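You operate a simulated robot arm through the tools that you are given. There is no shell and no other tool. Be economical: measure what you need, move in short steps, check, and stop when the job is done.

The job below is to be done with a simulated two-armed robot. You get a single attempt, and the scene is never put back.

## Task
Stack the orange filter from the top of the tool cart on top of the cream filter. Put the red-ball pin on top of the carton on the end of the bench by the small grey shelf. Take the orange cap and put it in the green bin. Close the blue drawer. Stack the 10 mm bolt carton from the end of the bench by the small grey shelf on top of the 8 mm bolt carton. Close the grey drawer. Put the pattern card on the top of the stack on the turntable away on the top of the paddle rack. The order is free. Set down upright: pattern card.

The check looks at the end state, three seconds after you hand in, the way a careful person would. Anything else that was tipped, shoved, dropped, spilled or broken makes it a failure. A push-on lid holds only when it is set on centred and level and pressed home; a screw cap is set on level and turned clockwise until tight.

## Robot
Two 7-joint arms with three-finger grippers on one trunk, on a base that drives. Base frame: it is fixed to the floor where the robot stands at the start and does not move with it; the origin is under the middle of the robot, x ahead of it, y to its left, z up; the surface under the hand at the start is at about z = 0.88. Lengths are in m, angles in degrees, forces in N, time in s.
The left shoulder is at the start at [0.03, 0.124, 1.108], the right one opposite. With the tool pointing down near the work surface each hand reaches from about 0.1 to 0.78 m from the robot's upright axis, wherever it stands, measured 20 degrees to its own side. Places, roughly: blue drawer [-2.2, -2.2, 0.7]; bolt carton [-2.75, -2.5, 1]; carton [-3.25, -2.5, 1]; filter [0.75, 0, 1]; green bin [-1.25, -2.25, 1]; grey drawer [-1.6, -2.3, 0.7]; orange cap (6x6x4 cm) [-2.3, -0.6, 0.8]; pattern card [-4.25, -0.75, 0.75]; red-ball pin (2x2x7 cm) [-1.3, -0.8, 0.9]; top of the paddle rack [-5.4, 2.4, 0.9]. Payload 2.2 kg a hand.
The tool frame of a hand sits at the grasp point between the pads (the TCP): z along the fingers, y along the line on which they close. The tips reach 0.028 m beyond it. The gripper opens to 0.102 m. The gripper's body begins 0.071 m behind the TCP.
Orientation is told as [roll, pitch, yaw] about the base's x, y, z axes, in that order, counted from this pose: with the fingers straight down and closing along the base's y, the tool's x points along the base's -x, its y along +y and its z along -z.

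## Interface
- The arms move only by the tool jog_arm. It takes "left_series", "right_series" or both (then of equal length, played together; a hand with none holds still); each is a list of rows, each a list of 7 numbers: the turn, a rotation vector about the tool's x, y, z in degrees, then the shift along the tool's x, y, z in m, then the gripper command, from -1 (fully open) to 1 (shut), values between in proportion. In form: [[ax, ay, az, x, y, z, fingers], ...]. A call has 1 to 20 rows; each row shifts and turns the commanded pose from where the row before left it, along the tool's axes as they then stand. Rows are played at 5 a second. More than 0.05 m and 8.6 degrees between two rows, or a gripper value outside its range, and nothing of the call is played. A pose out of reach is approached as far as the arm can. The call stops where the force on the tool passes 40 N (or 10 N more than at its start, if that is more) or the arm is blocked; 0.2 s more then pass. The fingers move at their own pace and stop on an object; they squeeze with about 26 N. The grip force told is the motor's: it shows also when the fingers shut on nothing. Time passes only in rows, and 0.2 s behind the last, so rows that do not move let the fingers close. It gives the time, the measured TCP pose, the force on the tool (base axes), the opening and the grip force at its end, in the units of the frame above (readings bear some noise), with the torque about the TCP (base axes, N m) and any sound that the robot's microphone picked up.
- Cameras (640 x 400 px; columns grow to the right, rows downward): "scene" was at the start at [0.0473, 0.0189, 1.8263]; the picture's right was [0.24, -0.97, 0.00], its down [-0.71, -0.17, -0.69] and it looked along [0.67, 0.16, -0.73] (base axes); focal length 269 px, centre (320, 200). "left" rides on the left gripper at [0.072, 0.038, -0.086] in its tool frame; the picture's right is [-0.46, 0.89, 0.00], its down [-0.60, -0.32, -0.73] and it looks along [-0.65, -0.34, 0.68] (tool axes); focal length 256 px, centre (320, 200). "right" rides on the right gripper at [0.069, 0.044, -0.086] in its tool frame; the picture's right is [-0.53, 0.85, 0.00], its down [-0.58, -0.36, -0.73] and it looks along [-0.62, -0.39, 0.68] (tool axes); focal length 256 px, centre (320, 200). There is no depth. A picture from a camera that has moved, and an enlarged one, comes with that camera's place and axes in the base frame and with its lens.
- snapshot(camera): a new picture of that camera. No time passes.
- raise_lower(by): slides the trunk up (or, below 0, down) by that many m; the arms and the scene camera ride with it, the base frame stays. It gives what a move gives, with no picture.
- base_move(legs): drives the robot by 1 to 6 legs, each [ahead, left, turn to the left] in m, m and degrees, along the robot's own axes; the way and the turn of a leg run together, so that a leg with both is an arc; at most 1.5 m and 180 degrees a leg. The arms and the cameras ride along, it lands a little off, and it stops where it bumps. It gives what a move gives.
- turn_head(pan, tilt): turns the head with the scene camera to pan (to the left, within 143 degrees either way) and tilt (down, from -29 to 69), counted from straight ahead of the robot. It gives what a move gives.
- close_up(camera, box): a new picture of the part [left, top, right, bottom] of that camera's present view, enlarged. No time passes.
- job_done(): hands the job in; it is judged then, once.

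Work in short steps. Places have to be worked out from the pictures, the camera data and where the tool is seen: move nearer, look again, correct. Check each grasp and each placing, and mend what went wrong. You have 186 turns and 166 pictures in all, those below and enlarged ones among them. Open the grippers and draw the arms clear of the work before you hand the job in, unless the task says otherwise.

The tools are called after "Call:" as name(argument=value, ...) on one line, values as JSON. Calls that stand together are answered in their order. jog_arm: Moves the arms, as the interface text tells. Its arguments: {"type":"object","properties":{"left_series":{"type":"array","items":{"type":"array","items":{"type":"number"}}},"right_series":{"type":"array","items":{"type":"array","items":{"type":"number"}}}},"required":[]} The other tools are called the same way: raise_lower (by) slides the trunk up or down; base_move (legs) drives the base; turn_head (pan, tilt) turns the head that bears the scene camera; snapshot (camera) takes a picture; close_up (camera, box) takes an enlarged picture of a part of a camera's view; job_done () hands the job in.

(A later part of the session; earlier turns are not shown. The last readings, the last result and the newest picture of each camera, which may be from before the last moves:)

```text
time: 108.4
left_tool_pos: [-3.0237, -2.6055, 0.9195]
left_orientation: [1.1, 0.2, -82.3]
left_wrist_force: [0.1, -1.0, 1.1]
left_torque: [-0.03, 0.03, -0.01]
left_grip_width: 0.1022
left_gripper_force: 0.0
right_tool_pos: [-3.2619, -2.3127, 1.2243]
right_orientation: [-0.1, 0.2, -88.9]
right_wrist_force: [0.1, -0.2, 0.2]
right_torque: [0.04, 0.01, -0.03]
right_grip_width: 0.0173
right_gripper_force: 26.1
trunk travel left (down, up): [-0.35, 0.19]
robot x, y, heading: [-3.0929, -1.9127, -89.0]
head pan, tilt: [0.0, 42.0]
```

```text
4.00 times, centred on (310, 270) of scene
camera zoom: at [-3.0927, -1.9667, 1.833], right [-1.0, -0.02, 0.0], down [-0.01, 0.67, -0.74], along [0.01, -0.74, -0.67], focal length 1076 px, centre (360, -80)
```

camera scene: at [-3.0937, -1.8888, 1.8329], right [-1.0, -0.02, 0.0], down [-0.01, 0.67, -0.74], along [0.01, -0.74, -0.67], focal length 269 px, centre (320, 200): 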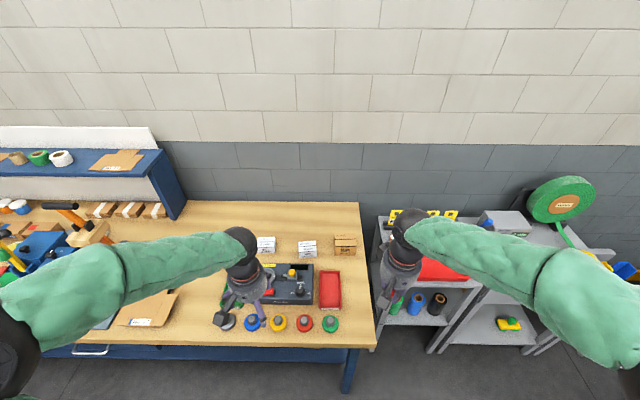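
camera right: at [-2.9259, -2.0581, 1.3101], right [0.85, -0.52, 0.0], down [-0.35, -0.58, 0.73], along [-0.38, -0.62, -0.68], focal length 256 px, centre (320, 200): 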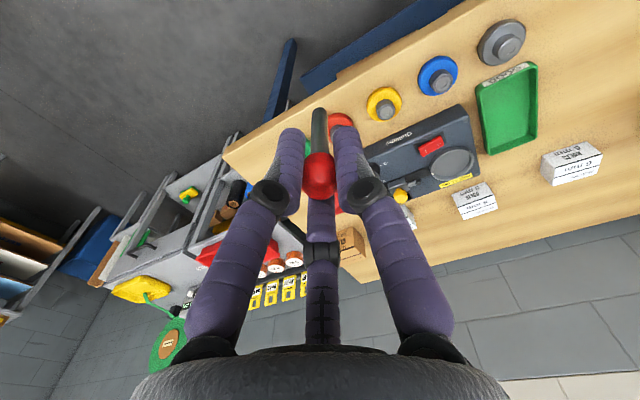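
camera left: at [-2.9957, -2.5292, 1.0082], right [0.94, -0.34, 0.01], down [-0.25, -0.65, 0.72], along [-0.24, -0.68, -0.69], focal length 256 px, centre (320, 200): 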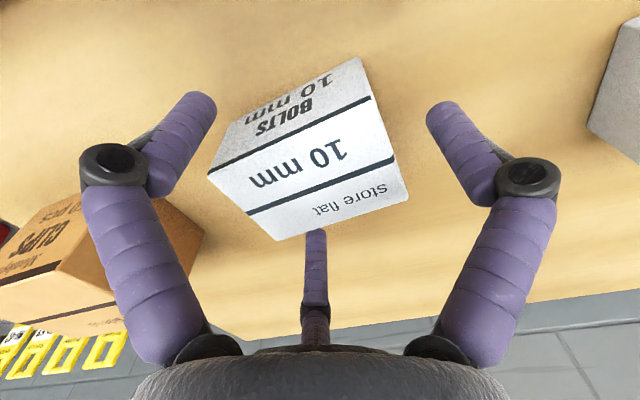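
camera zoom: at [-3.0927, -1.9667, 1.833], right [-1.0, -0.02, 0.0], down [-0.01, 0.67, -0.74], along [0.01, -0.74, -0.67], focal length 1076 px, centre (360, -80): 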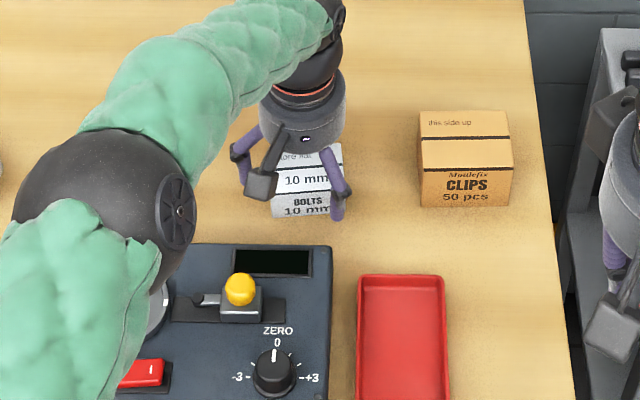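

Box sits well between the fingers. I close and check.

Call:
jog_arm(left_series=[[0, 0, 0, 0, 0, 0, 0], [0, 0, 0, 0, 0, 0, 1], [0, 0, 0, 0, 0, 0, 1], [0, 0, 0, 0, 0, 0, 1]])

Call:
snapshot(camera="left")

Call:
close_up(camera="scene", box=[230, 220, 390, 320])

```text
time: 109.4
left_tool_pos: [-3.024, -2.6057, 0.9202]
left_orientation: [1.1, 0.1, -82.3]
left_wrist_force: [1.4, 0.4, 3.9]
left_torque: [-0.03, 0.15, -0.02]
left_grip_width: 0.0646
left_gripper_force: 25.7
right_tool_pos: [-3.2624, -2.3111, 1.2256]
right_orientation: [0.0, 0.1, -88.9]
right_wrist_force: [1.4, 1.0, -0.6]
right_torque: [0.01, 0.01, -0.02]
right_grip_width: 0.0175
right_gripper_force: 26.4
trunk travel left (down, up): [-0.35, 0.19]
robot x, y, heading: [-3.0941, -1.9105, -88.9]
head pan, tilt: [0.0, 42.0]
```

```text
101 pictures are left
camera left: at [-2.9957, -2.5291, 1.0088], right [0.94, -0.34, 0.01], down [-0.25, -0.65, 0.72], along [-0.24, -0.68, -0.69], focal length 256 px, centre (320, 200)
```

left: 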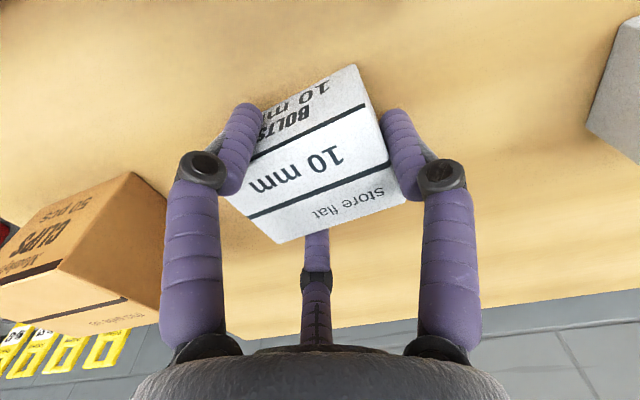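

```text
4.00 times, centred on (310, 270) of scene
camera zoom: at [-3.0925, -1.9664, 1.833], right [-1.0, -0.02, 0.0], down [-0.01, 0.67, -0.74], along [0.01, -0.74, -0.67], focal length 1076 px, centre (360, -80)
```

zoom: 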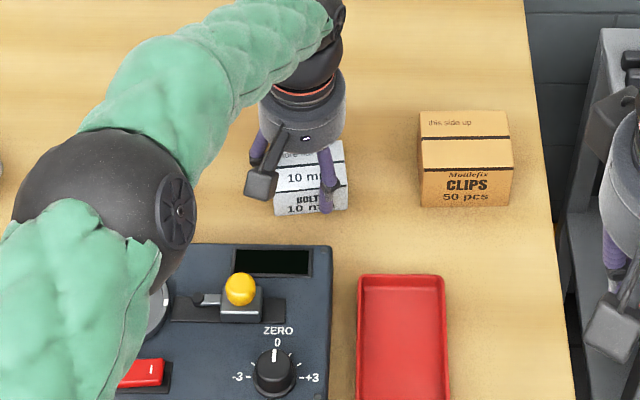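

Gripped at 65 mm with little shift. I lift 9 cm and check the hold.

Call:
jog_arm(left_series=[[0, 0, 0, 0, 0, -0.03, 1], [0, 0, 0, 0, 0, -0.03, 1], [0, 0, 0, 0, 0, -0.03, 1], [0, 0, 0, 0, 0, 0, 1]])

Call:
snapshot(camera="left")

Call:
close_up(camera="scene", box=[200, 220, 360, 320])

```text
time: 110.4
left_tool_pos: [-3.0251, -2.607, 1.0096]
left_orientation: [1.1, 0.4, -82.5]
left_wrist_force: [0.1, 0.1, -1.5]
left_torque: [0.02, -0.02, 0.02]
left_grip_width: 0.0644
left_gripper_force: 25.4
right_tool_pos: [-3.262, -2.3136, 1.2237]
right_orientation: [-0.1, 0.1, -88.9]
right_wrist_force: [0.2, -0.5, -1.2]
right_torque: [0.04, -0.03, 0.02]
right_grip_width: 0.0172
right_gripper_force: 26.3
trunk travel left (down, up): [-0.35, 0.19]
robot x, y, heading: [-3.0925, -1.9134, -88.9]
head pan, tilt: [0.0, 42.0]
```

```text
99 pictures are left
camera left: at [-2.9975, -2.5304, 1.0977], right [0.94, -0.34, 0.01], down [-0.25, -0.65, 0.72], along [-0.24, -0.68, -0.69], focal length 256 px, centre (320, 200)
```

left: 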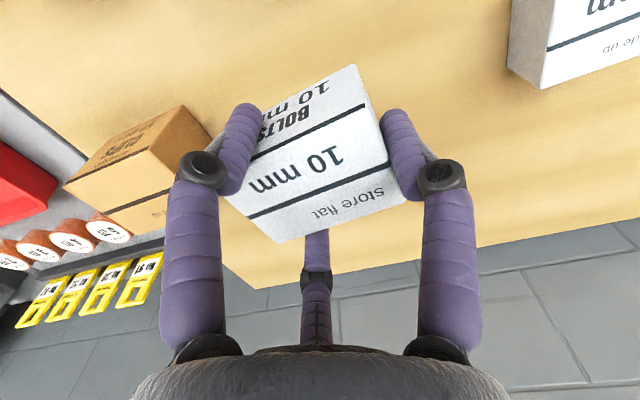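

```text
4.00 times, centred on (280, 270) of scene
camera zoom: at [-3.0925, -1.9677, 1.8329], right [-1.0, -0.02, 0.0], down [-0.01, 0.67, -0.74], along [0.01, -0.74, -0.67], focal length 1076 px, centre (480, -80)
```

zoom: 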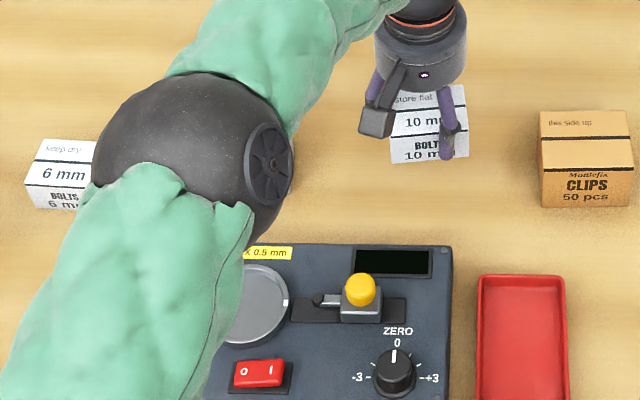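

Held level. I carry it over the 8 mm carton at about (-2.846, -2.622).

Call:
jog_arm(left_series=[[0, 0, 0.7, -0.0099, 0.0438, 0, 1], [0, 0, 0.7, -0.0099, 0.0438, 0, 1], [0, 0, 0.7, -0.0099, 0.0438, 0, 1], [0, 0, 0.6, -0.0099, 0.0438, 0, 1], [0, 0, 0, 0, 0, 0, 1]])

Call:
snapshot(camera="left")

Call:
close_up(camera="scene", box=[160, 220, 320, 320])

```text
time: 111.6
left_tool_pos: [-2.8461, -2.6242, 1.0128]
left_orientation: [1.1, 0.2, -85.1]
left_wrist_force: [0.4, 0.5, -2.2]
left_torque: [0.02, -0.03, 0.04]
left_grip_width: 0.0647
left_gripper_force: 26.2
right_tool_pos: [-3.2644, -2.3134, 1.2241]
right_orientation: [0.0, 0.2, -88.8]
right_wrist_force: [-0.1, -0.5, -0.3]
right_torque: [0.02, -0.03, 0.02]
right_grip_width: 0.0174
right_gripper_force: 26.4
trunk travel left (down, up): [-0.35, 0.19]
robot x, y, heading: [-3.0943, -1.9142, -88.7]
head pan, tilt: [0.0, 42.0]
```

```text
97 pictures are left
camera left: at [-2.8158, -2.5496, 1.1011], right [0.92, -0.39, 0.01], down [-0.28, -0.63, 0.72], along [-0.27, -0.67, -0.69], focal length 256 px, centre (320, 200)
```

left: 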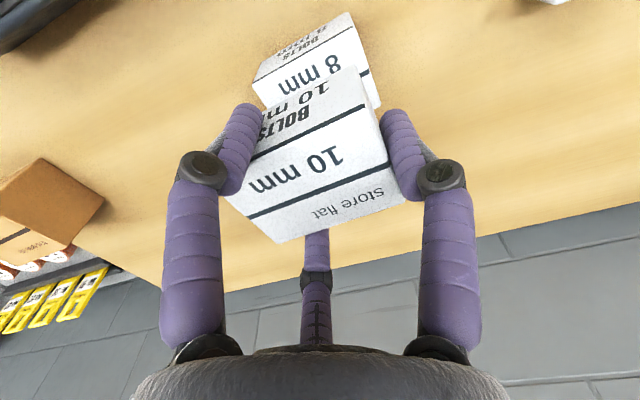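

```text
4.00 times, centred on (240, 270) of scene
camera zoom: at [-3.0939, -1.9668, 1.8329], right [-1.0, -0.02, 0.0], down [-0.01, 0.67, -0.74], along [0.01, -0.74, -0.67], focal length 1076 px, centre (640, -80)
```

zoom: 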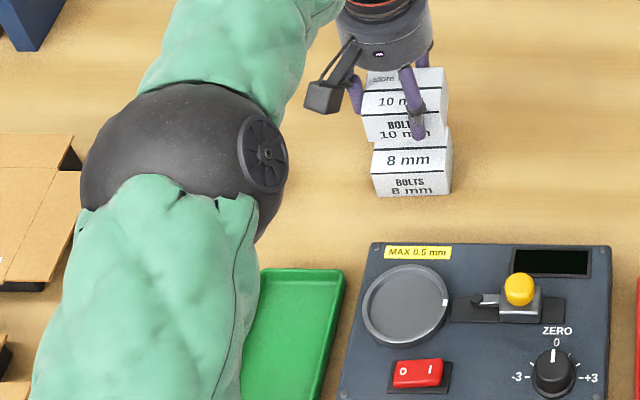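

The front edges match within a millimetre or two. I nudge +3 mm in x and lower to just above contact, then step to contact.

Call:
jog_arm(left_series=[[0, 0, 0, 0, 0.003, 0.025, 1], [0, 0, 0, 0, 0, 0.02, 1], [0, 0, 0, 0, 0, 0.004, 1], [0, 0, 0, 0, 0, 0, 1]])

Call:
snapshot(camera="left")

Call:
close_up(camera="scene", box=[230, 225, 294, 265])

```text
time: 112.6
left_tool_pos: [-2.8424, -2.6238, 0.9649]
left_orientation: [1.1, 0.1, -85.0]
left_wrist_force: [-1.1, 0.1, 4.5]
left_torque: [0.02, 0.21, -0.02]
left_grip_width: 0.0646
left_gripper_force: 26.4
right_tool_pos: [-3.263, -2.3119, 1.2238]
right_orientation: [0.0, 0.1, -88.9]
right_wrist_force: [-0.2, 0.0, -0.8]
right_torque: [0.02, -0.01, -0.01]
right_grip_width: 0.0173
right_gripper_force: 26.2
trunk travel left (down, up): [-0.35, 0.19]
robot x, y, heading: [-3.0947, -1.9114, -88.9]
head pan, tilt: [0.0, 42.0]
```

```text
95 pictures are left
camera left: at [-2.811, -2.5491, 1.0537], right [0.92, -0.39, 0.02], down [-0.28, -0.63, 0.72], along [-0.27, -0.67, -0.69], focal length 256 px, centre (320, 200)
```

left: 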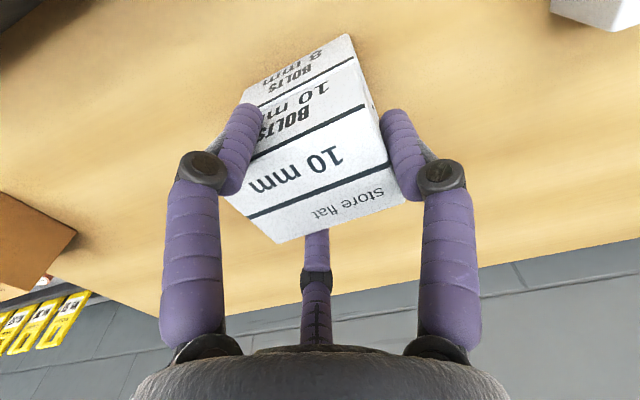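

```text
10.00 times, centred on (262, 245) of scene
camera zoom: at [-3.0926, -1.9663, 1.833], right [-1.0, -0.02, 0.0], down [-0.01, 0.67, -0.74], along [0.01, -0.74, -0.67], focal length 2690 px, centre (900, -250)
```

zoom: 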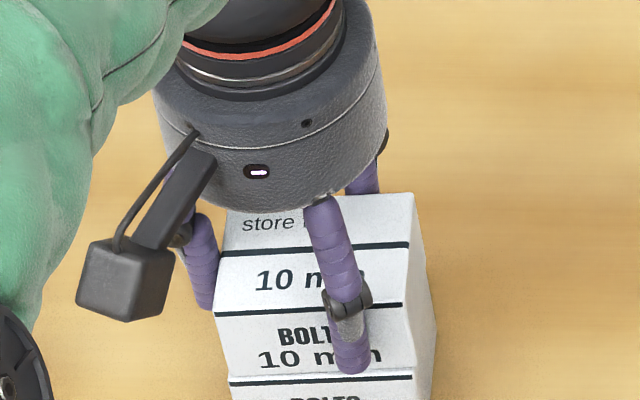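

It rests on the 8 mm carton (weight taken), edges flush. I open and rise.

Call:
jog_arm(left_series=[[0, 0, 0, 0, 0, 0.0008, 1], [0, 0, 0, 0, 0, 0, 0.2], [0, 0, 0, 0, 0, 0, -0.5], [0, 0, 0, 0, 0, 0, -1], [0, 0, 0, 0, 0, 0, -1], [0, 0, 0, 0, 0, -0.03, -1], [0, 0, 0, 0, 0, -0.04, -1], [0, 0, 0, 0, 0, -0.04, -1], [0, 0, 0, 0, 0, -0.04, -1]])

Call:
snapshot(camera="left")

Call:
close_up(camera="scene", box=[220, 215, 380, 315])

```text
time: 114.6
left_tool_pos: [-2.845, -2.6233, 1.1142]
left_orientation: [1.1, 0.4, -85.2]
left_wrist_force: [-1.1, -0.5, 0.0]
left_torque: [-0.02, -0.04, 0.01]
left_grip_width: 0.102
left_gripper_force: 0.1
right_tool_pos: [-3.2624, -2.3105, 1.2243]
right_orientation: [0.0, 0.1, -88.9]
right_wrist_force: [-0.1, 0.2, -0.6]
right_torque: [-0.05, -0.03, -0.02]
right_grip_width: 0.0175
right_gripper_force: 26.4
trunk travel left (down, up): [-0.35, 0.19]
robot x, y, heading: [-3.0895, -1.9108, -88.9]
head pan, tilt: [0.0, 42.0]
```

```text
93 pictures are left
camera left: at [-2.8146, -2.5485, 1.202], right [0.92, -0.39, 0.01], down [-0.28, -0.64, 0.72], along [-0.27, -0.67, -0.69], focal length 256 px, centre (320, 200)
```

left: 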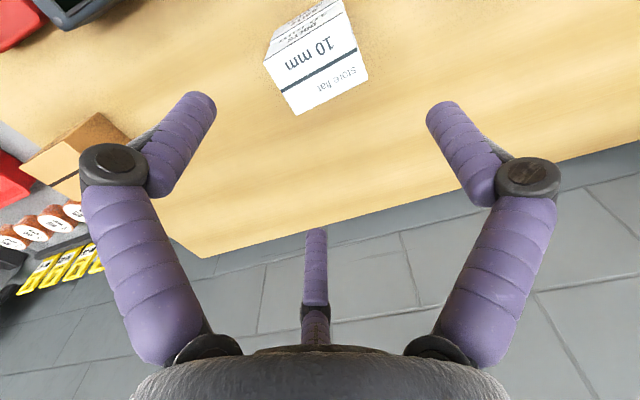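

```text
4.00 times, centred on (300, 265) of scene
camera zoom: at [-3.093, -1.9659, 1.833], right [-1.0, -0.02, 0.0], down [-0.01, 0.67, -0.74], along [0.01, -0.74, -0.67], focal length 1076 px, centre (400, -60)
```

zoom: 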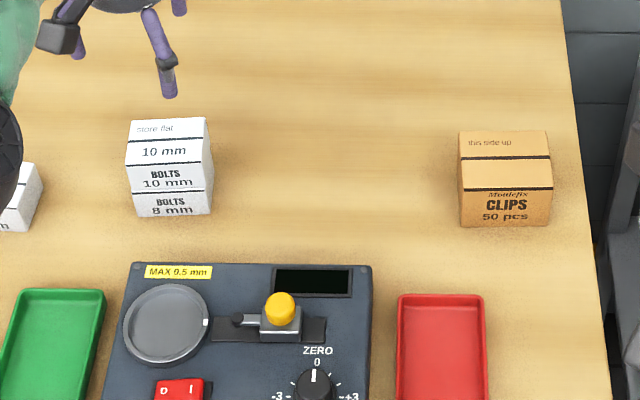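

The stack is square. Next the pin: I will lay it on the clips carton (top centre about (-3.187, -2.635, 0.935)). First I draw the left hand back and up, and turn the right hand 90° about its axis.

Call:
jog_arm(left_series=[[0, 0, 0, 0, 0, -0.04, -1], [0, 0, 0, 0, 0, -0.04, -1], [0, 0, 0, 0.045, 0, 0, -1], [0, 0, 0, 0.045, 0, 0, -1], [0, 0, 0, 0.045, 0, 0, -1], [0, 0, 0, 0.045, 0, 0, -1], [0, 0, 0, 0.045, 0, 0, -1], [0, 0, 0, 0.045, 0, 0, -1], [0, 0, 0, 0.045, 0, 0, -1], [0, 0, 0, 0.045, 0.02, 0, -1], [0, 0, 0, 0, 0.02, 0, -1], [0, 0, 0, 0, 0.02, 0, -1], [0, 0, 0, 0, 0, 0, -1]], right_series=[[0, 0, 0, 0, 0.035, 0, 1], [0, 0, 0, 0, 0.035, 0, 1], [0, 0, 8.2, 0, 0, 0, 1], [0, 0, 8.2, 0, 0, 0, 1], [0, 0, 8.2, 0, 0, 0, 1], [0, 0, 8.2, 0, 0, 0, 1], [0, 0, 8.2, 0, 0, 0, 1], [0, 0, 8.2, 0, 0, 0, 1], [0, 0, 8.2, 0, 0, 0, 1], [0, 0, 8.2, 0, 0, 0, 1], [0, 0, 8.2, 0, 0, 0, 1], [0, 0, 8.2, 0, 0, 0, 1], [0, 0, 8, 0, 0, 0, 1]])

Call:
raise_lower(by=-0.12)

Call:
snapshot(camera="scene")

```text
time: 117.4
left_tool_pos: [-2.8191, -2.2621, 1.1956]
left_orientation: [1.1, 0.5, -85.0]
left_wrist_force: [0.1, -0.2, 0.5]
left_torque: [0.01, 0.0, 0.01]
left_grip_width: 0.102
left_gripper_force: 0.1
right_tool_pos: [-3.193, -2.3114, 1.2248]
right_orientation: [-0.2, 0.0, -179.2]
right_wrist_force: [0.0, 0.8, -1.0]
right_torque: [0.02, -0.01, -0.01]
right_grip_width: 0.0176
right_gripper_force: 26.0
trunk travel left (down, up): [-0.35, 0.19]
robot x, y, heading: [-3.0927, -1.9144, -89.0]
head pan, tilt: [0.0, 42.0]
```

```text
time: 118.9
left_tool_pos: [-2.818, -2.2612, 1.0755]
left_orientation: [1.2, 0.3, -85.0]
left_wrist_force: [0.3, 0.5, -0.3]
left_torque: [0.02, 0.0, 0.02]
left_grip_width: 0.102
left_gripper_force: 0.0
right_tool_pos: [-3.1926, -2.3103, 1.1043]
right_orientation: [-0.1, -0.1, -179.0]
right_wrist_force: [0.0, -0.2, -0.4]
right_torque: [0.0, 0.01, -0.02]
right_grip_width: 0.0174
right_gripper_force: 25.8
trunk travel left (down, up): [-0.23, 0.31]
robot x, y, heading: [-3.091, -1.9103, -88.8]
head pan, tilt: [0.0, 42.0]
```

```text
91 pictures are left
camera scene: at [-3.0925, -1.9665, 1.7131], right [-1.0, -0.02, 0.0], down [-0.01, 0.67, -0.74], along [0.01, -0.74, -0.67], focal length 269 px, centre (320, 200)
```

scene: 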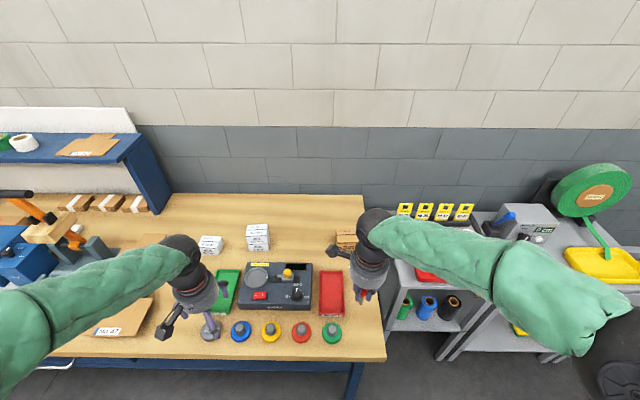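

Orientation is as planned. I move forward 10 cm and pitch the hand so the pin lies nearly horizontal.

Call:
jog_arm(right_series=[[0, 0, 0, 0, 0.045, 0, 1], [0, 0, 0, 0, 0.045, 0, 1], [-8.5, 0, 0, 0, 0, 0, 1], [-8.5, 0, 0, 0, 0, 0, 1], [-8.5, 0, 0, 0, 0, 0, 1], [-8.5, 0, 0, 0, 0, 0, 1], [-8.5, 0, 0, 0, 0, 0, 1], [-8.5, 0, 0, 0, 0, 0, 1], [-8.5, 0, 0, 0, 0, 0, 1], [-8.5, 0, 0, 0, 0, 0, 1], [-8.5, 0, 0, 0, 0, 0, 1], [-1.5, 0, 0, 0, 0, 0, 1], [0, 0, 0, 0, 0, 0, 1]])

Call:
snapshot(camera="scene")

Call:
snapshot(camera="right")

```text
time: 121.7
left_tool_pos: [-2.8182, -2.261, 1.0755]
left_orientation: [1.1, 0.4, -85.0]
left_wrist_force: [0.2, -0.2, 0.1]
left_torque: [0.03, 0.0, -0.01]
left_grip_width: 0.1021
left_gripper_force: 0.0
right_tool_pos: [-3.2303, -2.3754, 1.2062]
right_orientation: [72.3, -0.4, -178.7]
right_wrist_force: [-0.9, -0.2, 0.1]
right_torque: [0.0, 0.01, 0.0]
right_grip_width: 0.0177
right_gripper_force: 26.2
right hand out of reach, approached as far as the arm can: row 9, 10, 11
trunk travel left (down, up): [-0.23, 0.31]
robot x, y, heading: [-3.0925, -1.9161, -88.9]
head pan, tilt: [0.0, 42.0]
```

```text
90 pictures are left
camera scene: at [-3.0924, -1.967, 1.7129], right [-1.0, -0.02, 0.0], down [-0.01, 0.67, -0.74], along [0.01, -0.74, -0.67], focal length 269 px, centre (320, 200)
```

scene: 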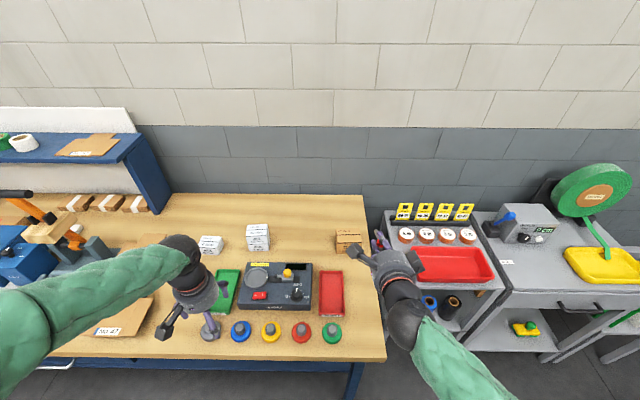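

```text
89 pictures are left
camera right: at [-3.1629, -2.3044, 1.272], right [-0.52, -0.27, 0.81], down [-0.6, 0.79, -0.12], along [-0.61, -0.55, -0.58], focal length 256 px, centre (320, 200)
```

right: 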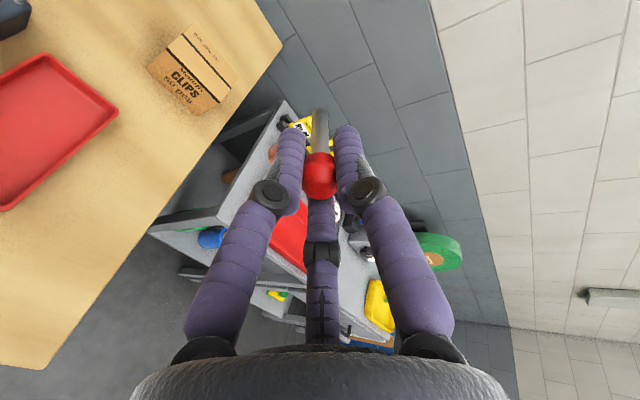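

The arm could not fully fold there; moving the target forward will free it. I advance toward the carton at the same height.

Call:
jog_arm(right_series=[[0, 0, 0, 0, 0.0083, 0.039, 1], [0, 0, 0, 0, 0.0083, 0.039, 1], [0, 0, 0, 0, 0.0083, 0.039, 1], [0, 0, 0, 0, 0.0083, 0.039, 1], [0, 0, 0, 0, 0.0083, 0.039, 1], [0, 0, 0, 0, 0, 0, 1], [0, 0, 0, 0, 0, 0, 1]])

Call:
snapshot(camera="right")

Call:
close_up(camera="scene", box=[260, 190, 440, 302])

```text
time: 123.3
left_tool_pos: [-2.8171, -2.2627, 1.0772]
left_orientation: [1.1, 0.6, -85.0]
left_wrist_force: [0.8, -0.3, -0.3]
left_torque: [-0.01, -0.01, -0.01]
left_grip_width: 0.1018
left_gripper_force: 0.1
right_tool_pos: [-3.2418, -2.5602, 1.2414]
right_orientation: [73.7, -0.2, -178.7]
right_wrist_force: [0.4, -0.6, -0.9]
right_torque: [0.03, -0.02, -0.02]
right_grip_width: 0.0174
right_gripper_force: 26.0
right hand out of reach, approached as far as the arm can: row 1, 2, 3
trunk travel left (down, up): [-0.23, 0.31]
robot x, y, heading: [-3.0892, -1.9115, -88.6]
head pan, tilt: [0.0, 42.0]
```

```text
88 pictures are left
camera right: at [-3.1739, -2.4879, 1.3062], right [-0.52, -0.25, 0.81], down [-0.6, 0.79, -0.14], along [-0.61, -0.56, -0.56], focal length 256 px, centre (320, 200)
```

right: 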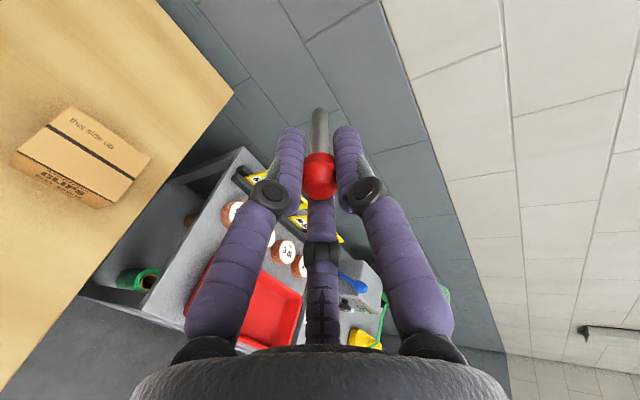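

```text
3.56 times, centred on (350, 246) of scene
camera zoom: at [-3.0924, -1.9674, 1.7129], right [-1.0, -0.02, 0.0], down [-0.01, 0.67, -0.74], along [0.01, -0.74, -0.67], focal length 956 px, centre (213, 36)
```

zoom: 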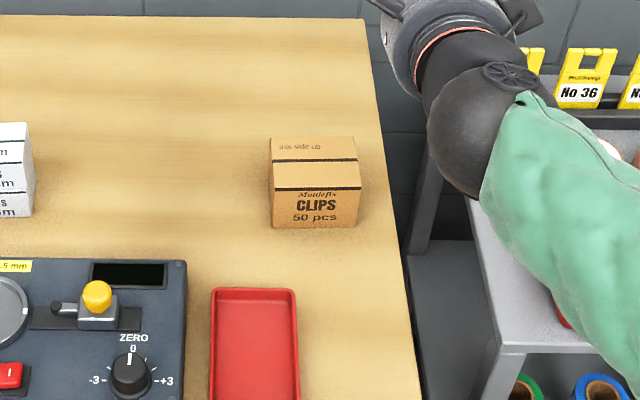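

Now at z 1.24 with pitch 74°. I lower toward the carton and shift +x, then look.

Call:
jog_arm(right_series=[[0, 0, 0, 0.011, -0.0365, 0.0106, 1], [0, 0, 0, 0.011, -0.0365, 0.0106, 1], [0, 0, 0, 0.011, -0.0365, 0.0106, 1], [0, 0, 0, 0.011, -0.0365, 0.0106, 1], [0, 0, 0, 0.011, -0.0365, 0.0106, 1], [0, 0, 0, 0, 0, 0, 1]])

Call:
snapshot(camera="right")

Call:
close_up(camera="scene", box=[260, 190, 440, 302])

```text
time: 124.7
left_tool_pos: [-2.8185, -2.2606, 1.0759]
left_orientation: [1.1, 0.4, -84.9]
left_wrist_force: [0.3, 0.6, -0.4]
left_torque: [-0.01, 0.0, -0.01]
left_grip_width: 0.1021
left_gripper_force: 0.0
right_tool_pos: [-3.207, -2.6281, 1.2032]
right_orientation: [72.6, -0.5, -178.6]
right_wrist_force: [0.9, 0.8, 0.0]
right_torque: [0.01, -0.02, -0.03]
right_grip_width: 0.0174
right_gripper_force: 26.1
right hand out of reach, approached as far as the arm can: row 1, 2, 3, 4, 5
trunk travel left (down, up): [-0.23, 0.31]
robot x, y, heading: [-3.0951, -1.9107, -88.9]
head pan, tilt: [0.0, 42.0]
```

```text
86 pictures are left
camera right: at [-3.1398, -2.557, 1.2693], right [-0.52, -0.27, 0.81], down [-0.6, 0.79, -0.13], along [-0.61, -0.55, -0.57], focal length 256 px, centre (320, 200)
```

right: 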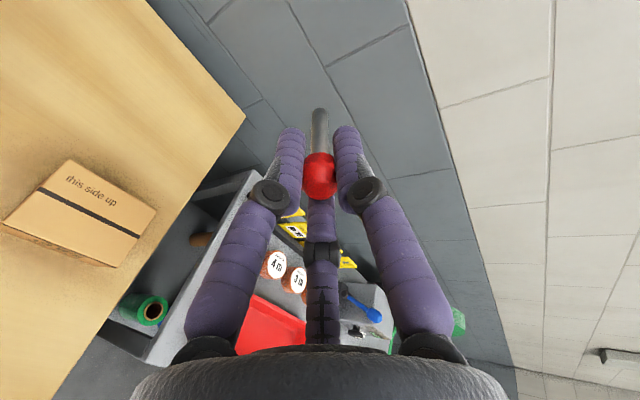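

```text
3.56 times, centred on (350, 246) of scene
camera zoom: at [-3.0927, -1.966, 1.713], right [-1.0, -0.02, 0.0], down [-0.01, 0.67, -0.74], along [0.01, -0.74, -0.67], focal length 956 px, centre (213, 36)
```

zoom: 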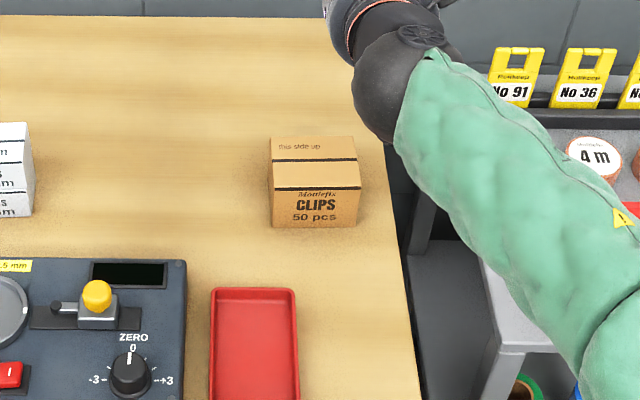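

The rolled, horizontal pose cannot get low here. Instead I'll hand the pin over in the air: the right hand holds it level, the left (pointing down) takes the shaft and can then lay it flat. First I pull the right hand back to a comfortable spot and ready the left hand higher, turned 60°.

Call:
jog_arm(right_series=[[0, 0, 0, 0, -0.012, -0.038, 1], [0, 0, 0, 0, -0.012, -0.038, 1], [0, 0, 0, 0, -0.012, -0.038, 1], [0, 0, 0, 0, -0.012, -0.038, 1], [0, 0, 0, 0, -0.012, -0.038, 1], [0, 0, 0, 0, 0, 0, 1], [0, 0, 0, 0, 0, 0, 1], [0, 0, 0, 0, 0, 0, 1], [0, 0, 0, 0, 0, 0, 1]], left_series=[[0, 0, 7.5, 0, 0, -0.04, -1], [0, 0, 7.5, 0, 0, -0.04, -1], [0, 0, 7.5, 0, 0, -0.04, -1], [0, 0, 7.5, 0, 0, -0.04, -1], [0, 0, 7.5, 0, 0, -0.04, -1], [0, 0, 7.5, 0, 0, -0.04, -1], [0, 0, 7.5, 0, 0, -0.03, -1], [0, 0, 7.5, 0, 0, 0, -1], [0, 0, 0, 0, 0, 0, -1]])

Call:
turn_head(pan=0, tilt=55)

Call:
snapshot(camera="scene")

```text
time: 126.7
left_tool_pos: [-2.8242, -2.2638, 1.3463]
left_orientation: [0.3, 1.2, -145.1]
left_wrist_force: [0.3, -0.9, 1.2]
left_torque: [0.03, -0.02, -0.03]
left_grip_width: 0.1021
left_gripper_force: 0.1
right_tool_pos: [-3.2206, -2.4474, 1.2489]
right_orientation: [73.7, -0.3, -178.6]
right_wrist_force: [0.2, -0.8, -0.4]
right_torque: [-0.01, 0.0, -0.02]
right_grip_width: 0.0174
right_gripper_force: 25.8
right hand out of reach, approached as far as the arm can: row 1, 2, 3
trunk travel left (down, up): [-0.23, 0.31]
robot x, y, heading: [-3.0943, -1.9136, -89.0]
head pan, tilt: [0.0, 42.0]
```

```text
time: 127.4
left_tool_pos: [-2.8221, -2.2643, 1.3458]
left_orientation: [0.2, 1.1, -145.0]
left_wrist_force: [0.2, -0.3, -0.1]
left_torque: [-0.01, -0.02, -0.02]
left_grip_width: 0.1021
left_gripper_force: 0.1
right_tool_pos: [-3.2201, -2.4468, 1.2481]
right_orientation: [73.6, -0.4, -178.7]
right_wrist_force: [-0.3, 0.2, 0.3]
right_torque: [-0.01, 0.0, 0.02]
right_grip_width: 0.0173
right_gripper_force: 26.0
trunk travel left (down, up): [-0.23, 0.31]
robot x, y, heading: [-3.0948, -1.9147, -88.7]
head pan, tilt: [0.0, 55.0]
```

```text
84 pictures are left
camera scene: at [-3.0927, -1.9552, 1.6953], right [-1.0, -0.02, 0.0], down [-0.02, 0.82, -0.57], along [0.01, -0.57, -0.82], focal length 269 px, centre (320, 200)
```

scene: 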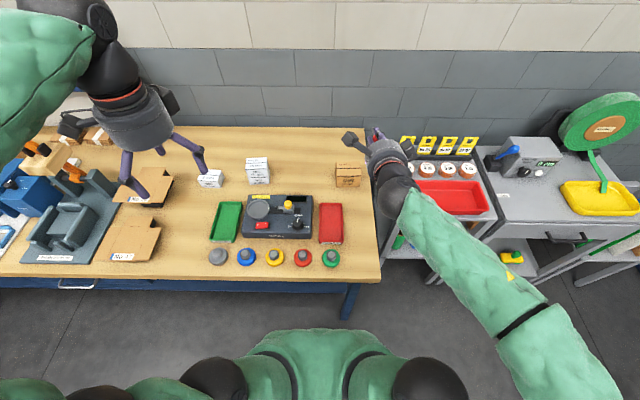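

The pin's shaft is exposed for about 4 cm past the right fingertips; its grasp point is near (-3.219, -2.4995, 1.233). I bring the left hand above that point, fingers nearly closed (26 mm), and check.

Call:
jog_arm(left_series=[[0, 0, 0, -0.0459, -0.0035, 0, 0.49], [0, 0, 0, -0.0459, -0.0035, 0, 0.49], [0, 0, 0, -0.0459, -0.0035, 0, 0.49], [0, 0, 0, -0.0459, -0.0035, 0, 0.49], [0, 0, 0, -0.0459, -0.0035, 0, 0.49], [0, 0, 0, -0.0459, -0.0035, 0, 0.49], [0, 0, 0, -0.0459, -0.0035, 0, 0.49], [0, 0, 0, -0.0459, -0.0035, 0, 0.49], [0, 0, 0, -0.0459, -0.0035, 0, 0.49], [0, 0, 0, -0.0459, -0.0035, 0, 0.49], [0, 0, 0, 0, 0, 0, 0.49]])

Call:
snapshot(camera="left")

Call:
close_up(camera="scene", box=[300, 80, 460, 180])

```text
time: 129.8
left_tool_pos: [-3.203, -2.4685, 1.3115]
left_orientation: [0.2, 1.1, -145.0]
left_wrist_force: [0.2, 0.0, -0.3]
left_torque: [0.01, -0.03, -0.01]
left_grip_width: 0.026
left_gripper_force: 0.0
left hand out of reach, approached as far as the arm can: row 9, 10
right_tool_pos: [-3.221, -2.4478, 1.2495]
right_orientation: [73.7, -0.4, -178.5]
right_wrist_force: [0.3, -0.1, -0.7]
right_torque: [0.01, -0.02, -0.01]
right_grip_width: 0.0176
right_gripper_force: 25.6
trunk travel left (down, up): [-0.23, 0.31]
robot x, y, heading: [-3.0942, -1.9147, -89.1]
head pan, tilt: [0.0, 55.0]
```

```text
83 pictures are left
camera left: at [-3.1223, -2.4585, 1.4005], right [0.13, -0.99, -0.01], down [-0.69, -0.09, 0.72], along [-0.71, -0.09, -0.7], focal length 256 px, centre (320, 200)
```

left: 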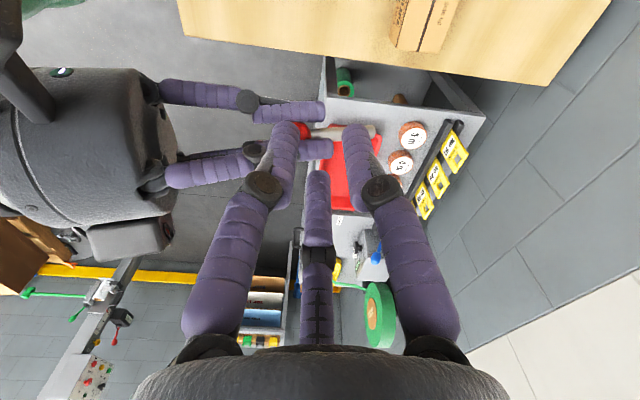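

```text
4.00 times, centred on (380, 130) of scene
camera zoom: at [-3.0923, -1.9552, 1.6952], right [-1.0, -0.02, 0.0], down [-0.02, 0.82, -0.57], along [0.01, -0.57, -0.82], focal length 1076 px, centre (80, 480)
```

zoom: 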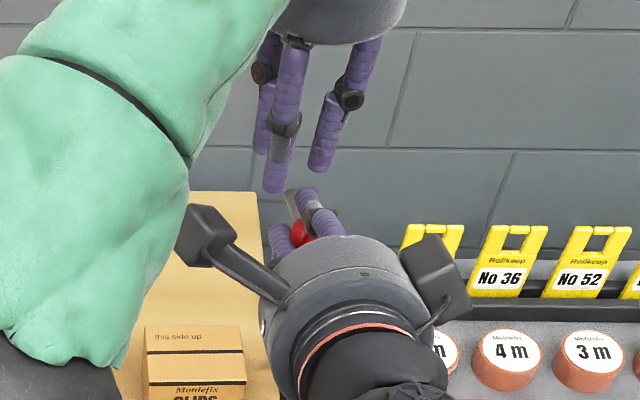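

The high pose is at the reach edge, but lower is reachable. I go diagonally to above the shaft and look again.

Call:
jog_arm(left_series=[[0, 0, 0, -0.02, 0.011, 0.012, 0.49], [0, 0, 0, -0.0109, 0.0052, 0.012, 0.49], [0, 0, 0, 0, 0, 0, 0.49]])

Call:
close_up(camera="left", box=[220, 60, 420, 185])

Call:
close_up(camera="scene", box=[340, 90, 420, 140])

```text
time: 130.6
left_tool_pos: [-3.2127, -2.488, 1.2807]
left_orientation: [0.3, 1.0, -145.0]
left_wrist_force: [-0.7, 0.9, 1.1]
left_torque: [0.0, 0.01, 0.01]
left_grip_width: 0.0261
left_gripper_force: 0.1
left hand out of reach, approached as far as the arm can: row 1
right_tool_pos: [-3.2208, -2.4471, 1.2488]
right_orientation: [73.7, -0.3, -178.6]
right_wrist_force: [0.0, 0.1, -0.2]
right_torque: [0.01, 0.05, 0.02]
right_grip_width: 0.0173
right_gripper_force: 26.2
trunk travel left (down, up): [-0.23, 0.31]
robot x, y, heading: [-3.0922, -1.9113, -88.8]
head pan, tilt: [0.0, 55.0]
```

```text
3.20 times, centred on (320, 122) of left
camera zoom: at [-3.1316, -2.4775, 1.3684], right [0.13, -0.99, 0.0], down [-0.69, -0.09, 0.72], along [-0.71, -0.09, -0.69], focal length 819 px, centre (320, 448)
```

zoom: 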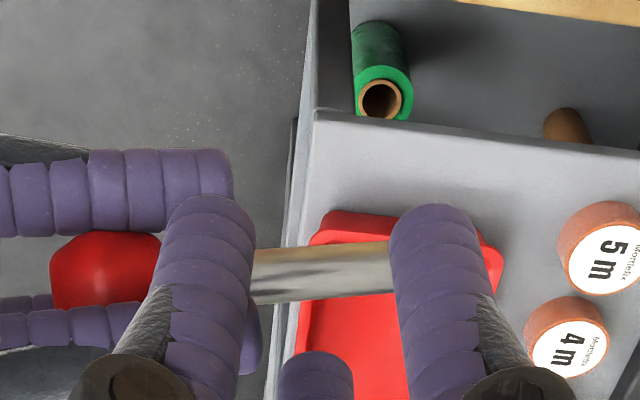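

```text
8.00 times, centred on (380, 115) of scene
camera zoom: at [-3.0923, -1.9547, 1.6952], right [-1.0, -0.02, 0.0], down [-0.02, 0.82, -0.57], along [0.01, -0.57, -0.82], focal length 2152 px, centre (-160, 880)
```

zoom: 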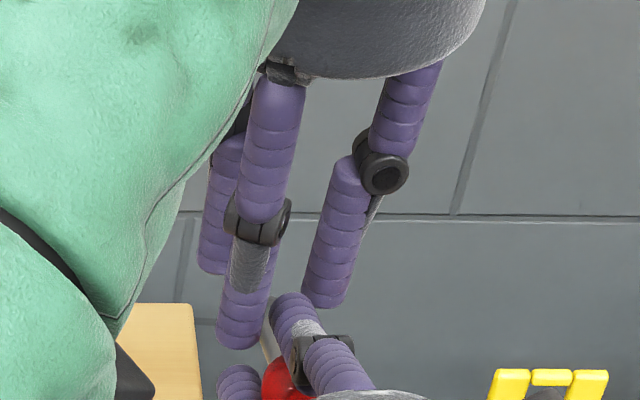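

I still need ~12 mm further along -y and 7 mm in -x before descending; I make that shift and check before closing in.

Call:
jog_arm(left_series=[[0, 0, 0, -0.0125, 0.0055, 0, 0.49], [0, 0, 0, 0, 0, 0.012, 0.49], [0, 0, 0, 0, 0, 0, 0.49]])

Call:
close_up(camera="left", box=[220, 60, 420, 185])

```text
time: 131.4
left_tool_pos: [-3.2143, -2.49, 1.2671]
left_orientation: [0.3, 1.0, -144.9]
left_wrist_force: [2.0, 1.0, 12.6]
left_torque: [0.33, -0.19, 0.0]
left_grip_width: 0.0271
left_gripper_force: 1.0
left hand out of reach, approached as far as the arm can: row 1
right_tool_pos: [-3.221, -2.4478, 1.2476]
right_orientation: [73.4, -0.4, -178.7]
right_wrist_force: [-1.8, -1.4, -13.1]
right_torque: [0.25, 0.22, -0.09]
right_grip_width: 0.0173
right_gripper_force: 26.2
trunk travel left (down, up): [-0.23, 0.31]
robot x, y, heading: [-3.0928, -1.9113, -89.1]
head pan, tilt: [0.0, 55.0]
```

```text
3.20 times, centred on (320, 122) of left
camera zoom: at [-3.1339, -2.4801, 1.3554], right [0.13, -0.99, 0.0], down [-0.69, -0.09, 0.72], along [-0.71, -0.09, -0.69], focal length 819 px, centre (320, 448)
```

zoom: 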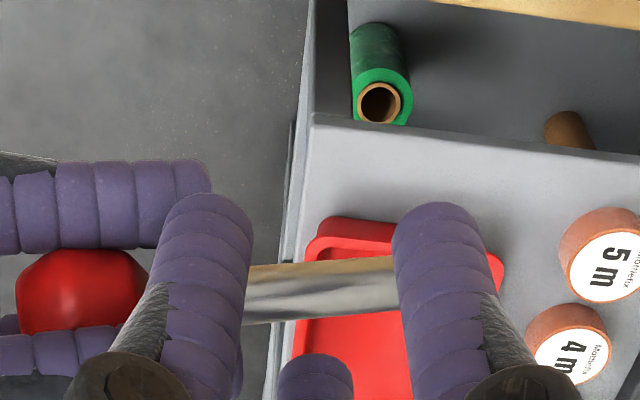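

The hands touched lightly. I lift the left a little and draw the right hand back 3 cm and 1.5 cm in +x instead.

Call:
jog_arm(left_series=[[0, 0, 0, 0, 0, -0.025, 0.49], [0, 0, 0, 0, 0, 0, 0.49], [0, 0, 0, 0, 0, 0, 0.49], [0, 0, 0, 0, 0, 0, 0.49]], right_series=[[0, 0, 0, 0, 0, 0, 1], [0, 0, 0, 0.0075, -0.0042, -0.0144, 1], [0, 0, 0, 0.0075, -0.0042, -0.0144, 1], [0, 0, 0, 0, 0, 0, 1]])

Call:
close_up(camera="left", box=[160, 60, 420, 222])

```text
time: 132.4
left_tool_pos: [-3.211, -2.4846, 1.2858]
left_orientation: [0.3, 1.1, -144.9]
left_wrist_force: [-0.6, 0.0, 0.2]
left_torque: [0.02, 0.0, 0.01]
left_grip_width: 0.026
left_gripper_force: 0.0
left hand out of reach, approached as far as the arm can: row 1
right_tool_pos: [-3.2048, -2.4174, 1.2483]
right_orientation: [73.8, -0.2, -178.6]
right_wrist_force: [0.2, -1.0, 0.5]
right_torque: [0.02, -0.01, -0.03]
right_grip_width: 0.0177
right_gripper_force: 26.4
trunk travel left (down, up): [-0.23, 0.31]
robot x, y, heading: [-3.0931, -1.9082, -89.1]
head pan, tilt: [0.0, 55.0]
```

```text
2.46 times, centred on (290, 141) of left
camera zoom: at [-3.1304, -2.4743, 1.3752], right [0.13, -0.99, -0.01], down [-0.69, -0.09, 0.72], along [-0.71, -0.09, -0.7], focal length 630 px, centre (394, 345)
```

zoom: 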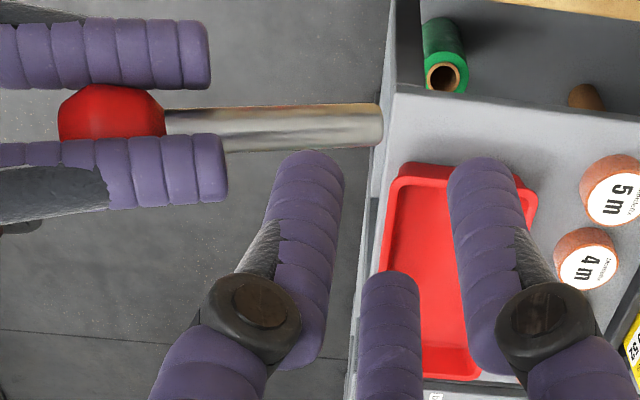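

Very clear view now. I shift the left hand +15 mm in y and +7 mm in x, then lower it around the shaft.

Call:
jog_arm(left_series=[[0, 0, 0, 0.0145, -0.0077, 0, 0.49], [0, 0, 0, 0, 0, 0.008, 0.49], [0, 0, 0, 0, 0, 0.008, 0.49], [0, 0, 0, 0, 0, 0, 0.49]])

Call:
close_up(camera="left", box=[160, 60, 420, 222])

```text
time: 133.4
left_tool_pos: [-3.2022, -2.4694, 1.2672]
left_orientation: [0.1, 1.7, -145.2]
left_wrist_force: [10.4, -6.2, 8.2]
left_torque: [0.17, -0.06, -0.23]
left_grip_width: 0.0248
left_gripper_force: 0.1
right_tool_pos: [-3.207, -2.418, 1.252]
right_orientation: [74.3, 0.0, -178.8]
right_wrist_force: [-10.9, 6.8, -8.9]
right_torque: [0.17, -0.06, -0.24]
right_grip_width: 0.0189
right_gripper_force: 26.1
trunk travel left (down, up): [-0.23, 0.31]
robot x, y, heading: [-3.0946, -1.9113, -88.7]
head pan, tilt: [0.0, 55.0]
```

```text
2.46 times, centred on (290, 141) of left
camera zoom: at [-3.123, -2.46, 1.3565], right [0.13, -0.99, -0.01], down [-0.69, -0.1, 0.71], along [-0.71, -0.08, -0.7], focal length 630 px, centre (394, 345)
```

zoom: 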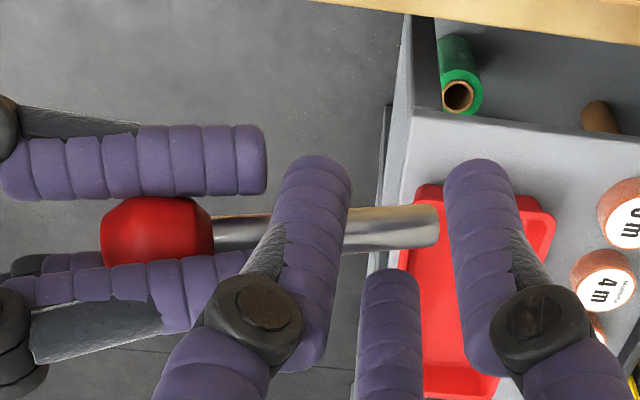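

The left knuckle brushes the right finger. I lift slightly, narrow the opening to 18 mm (shaft is ~10 mm), shift 3 mm away, and descend again.

Call:
jog_arm(left_series=[[0, 0, 0, 0, 0, -0.01, 0.49], [0, 0, 0, 0, 0, 0, 0.65], [0, 0, 0, -0.0015, 0.0022, 0.008, 0.65], [0, 0, 0, 0, 0, 0.006, 0.65], [0, 0, 0, 0, 0, 0.004, 0.65], [0, 0, 0, 0, 0, 0, 0.65]])

Call:
close_up(camera="left", box=[160, 60, 420, 222])

```text
time: 134.8
left_tool_pos: [-3.2025, -2.4721, 1.2638]
left_orientation: [0.3, 1.0, -145.0]
left_wrist_force: [2.6, -1.8, 8.9]
left_torque: [0.13, -0.11, -0.05]
left_grip_width: 0.017
left_gripper_force: 0.0
right_tool_pos: [-3.2066, -2.4173, 1.2469]
right_orientation: [73.7, -0.3, -178.6]
right_wrist_force: [-4.4, 1.3, -10.1]
right_torque: [0.37, 0.07, -0.11]
right_grip_width: 0.017
right_gripper_force: 26.1
trunk travel left (down, up): [-0.23, 0.31]
robot x, y, heading: [-3.0895, -1.9093, -89.1]
head pan, tilt: [0.0, 55.0]
```

```text
2.46 times, centred on (290, 141) of left
camera zoom: at [-3.1216, -2.4613, 1.3533], right [0.13, -0.99, 0.0], down [-0.69, -0.09, 0.72], along [-0.71, -0.09, -0.7], focal length 630 px, centre (394, 345)
```

zoom: 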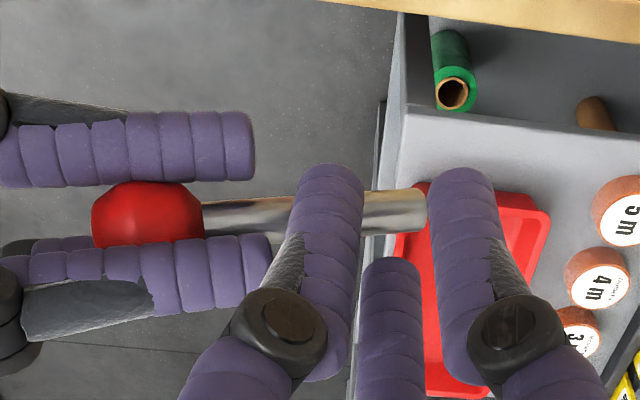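

Likely the west finger is landing on the shaft. I lift 4 mm, shift 3 mm in -x, widen slightly and go down again.

Call:
jog_arm(left_series=[[0, 0, 0, 0, 0, -0.005, 0.6], [0, 0, 0, -0.0025, -0.0017, 0, 0.57], [0, 0, 0, 0, 0, 0.007, 0.57], [0, 0, 0, 0, 0, 0.006, 0.57], [0, 0, 0, 0, 0, 0, 0.57]])

Call:
close_up(camera="left", box=[160, 60, 420, 222])

```text
time: 136.0
left_tool_pos: [-3.2053, -2.4727, 1.2545]
left_orientation: [0.2, 1.2, -145.0]
left_wrist_force: [10.3, -10.6, 11.3]
left_torque: [0.08, -0.01, -0.36]
left_grip_width: 0.0229
left_gripper_force: 0.4
right_tool_pos: [-3.205, -2.4176, 1.248]
right_orientation: [73.8, -0.3, -178.7]
right_wrist_force: [-9.8, 10.9, -12.0]
right_torque: [0.46, -0.05, -0.25]
right_grip_width: 0.0193
right_gripper_force: 25.9
trunk travel left (down, up): [-0.23, 0.31]
robot x, y, heading: [-3.0898, -1.9107, -88.8]
head pan, tilt: [0.0, 55.0]
```

```text
2.46 times, centred on (290, 141) of left
camera zoom: at [-3.1245, -2.4616, 1.344], right [0.13, -0.99, 0.0], down [-0.69, -0.09, 0.72], along [-0.71, -0.09, -0.7], focal length 630 px, centre (394, 345)
```

zoom: 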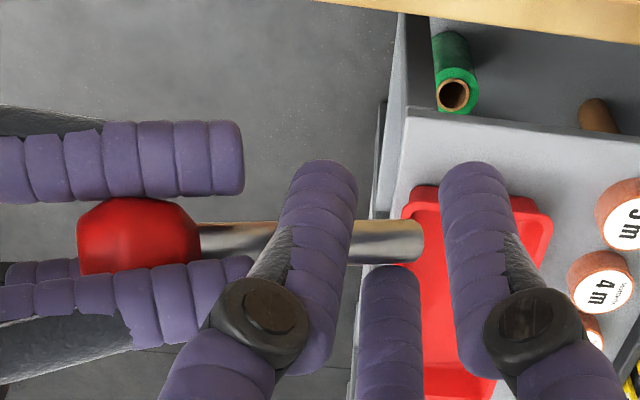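

The left fingers now straddle the shaft at the right depth. I narrow, slide 5 mm toward the ball and close fully.

Call:
jog_arm(left_series=[[0, 0, 0, 0, 0, 0, 0.69], [0, 0, 0, 0, 0, 0, 0.69], [0, 0, 0, 0.0015, -0.0022, 0, 0.69], [0, 0, 0, 0.0014, -0.002, 0, 0.69], [0, 0, 0, 0, 0, 0, 1], [0, 0, 0, 0, 0, 0, 1], [0, 0, 0, 0, 0, 0, 1]])

Call:
close_up(camera="left", box=[160, 60, 420, 222])

```text
time: 137.0
left_tool_pos: [-3.2044, -2.4705, 1.2544]
left_orientation: [0.6, 0.8, -144.7]
left_wrist_force: [2.6, -3.0, 0.3]
left_torque: [-0.12, 0.06, -0.17]
left_grip_width: 0.02
left_gripper_force: 3.4
right_tool_pos: [-3.205, -2.4168, 1.2488]
right_orientation: [73.9, -0.2, -178.5]
right_wrist_force: [-2.8, 2.7, -0.8]
right_torque: [0.12, -0.07, 0.09]
right_grip_width: 0.0193
right_gripper_force: 25.8
trunk travel left (down, up): [-0.23, 0.31]
robot x, y, heading: [-3.0937, -1.9111, -88.9]
head pan, tilt: [0.0, 55.0]
stopped in row 4 (left hand): the force on the tool passed its limit at 43 N (the readings are from after the stop); the commanded pose is now the measured one
```

```text
2.46 times, centred on (290, 141) of left
camera zoom: at [-3.1231, -2.4595, 1.3441], right [0.13, -0.99, 0.0], down [-0.69, -0.09, 0.72], along [-0.71, -0.1, -0.69], focal length 630 px, centre (394, 345)
```

zoom: 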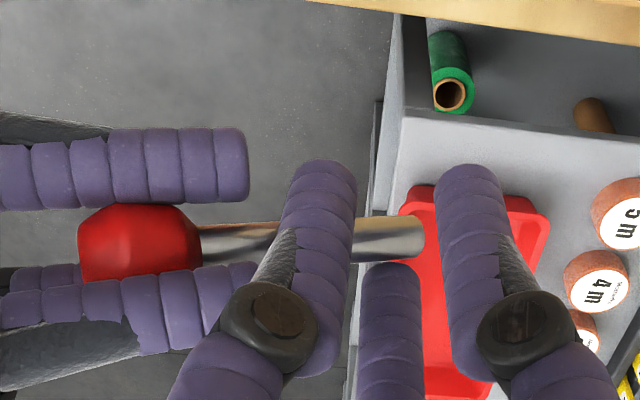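

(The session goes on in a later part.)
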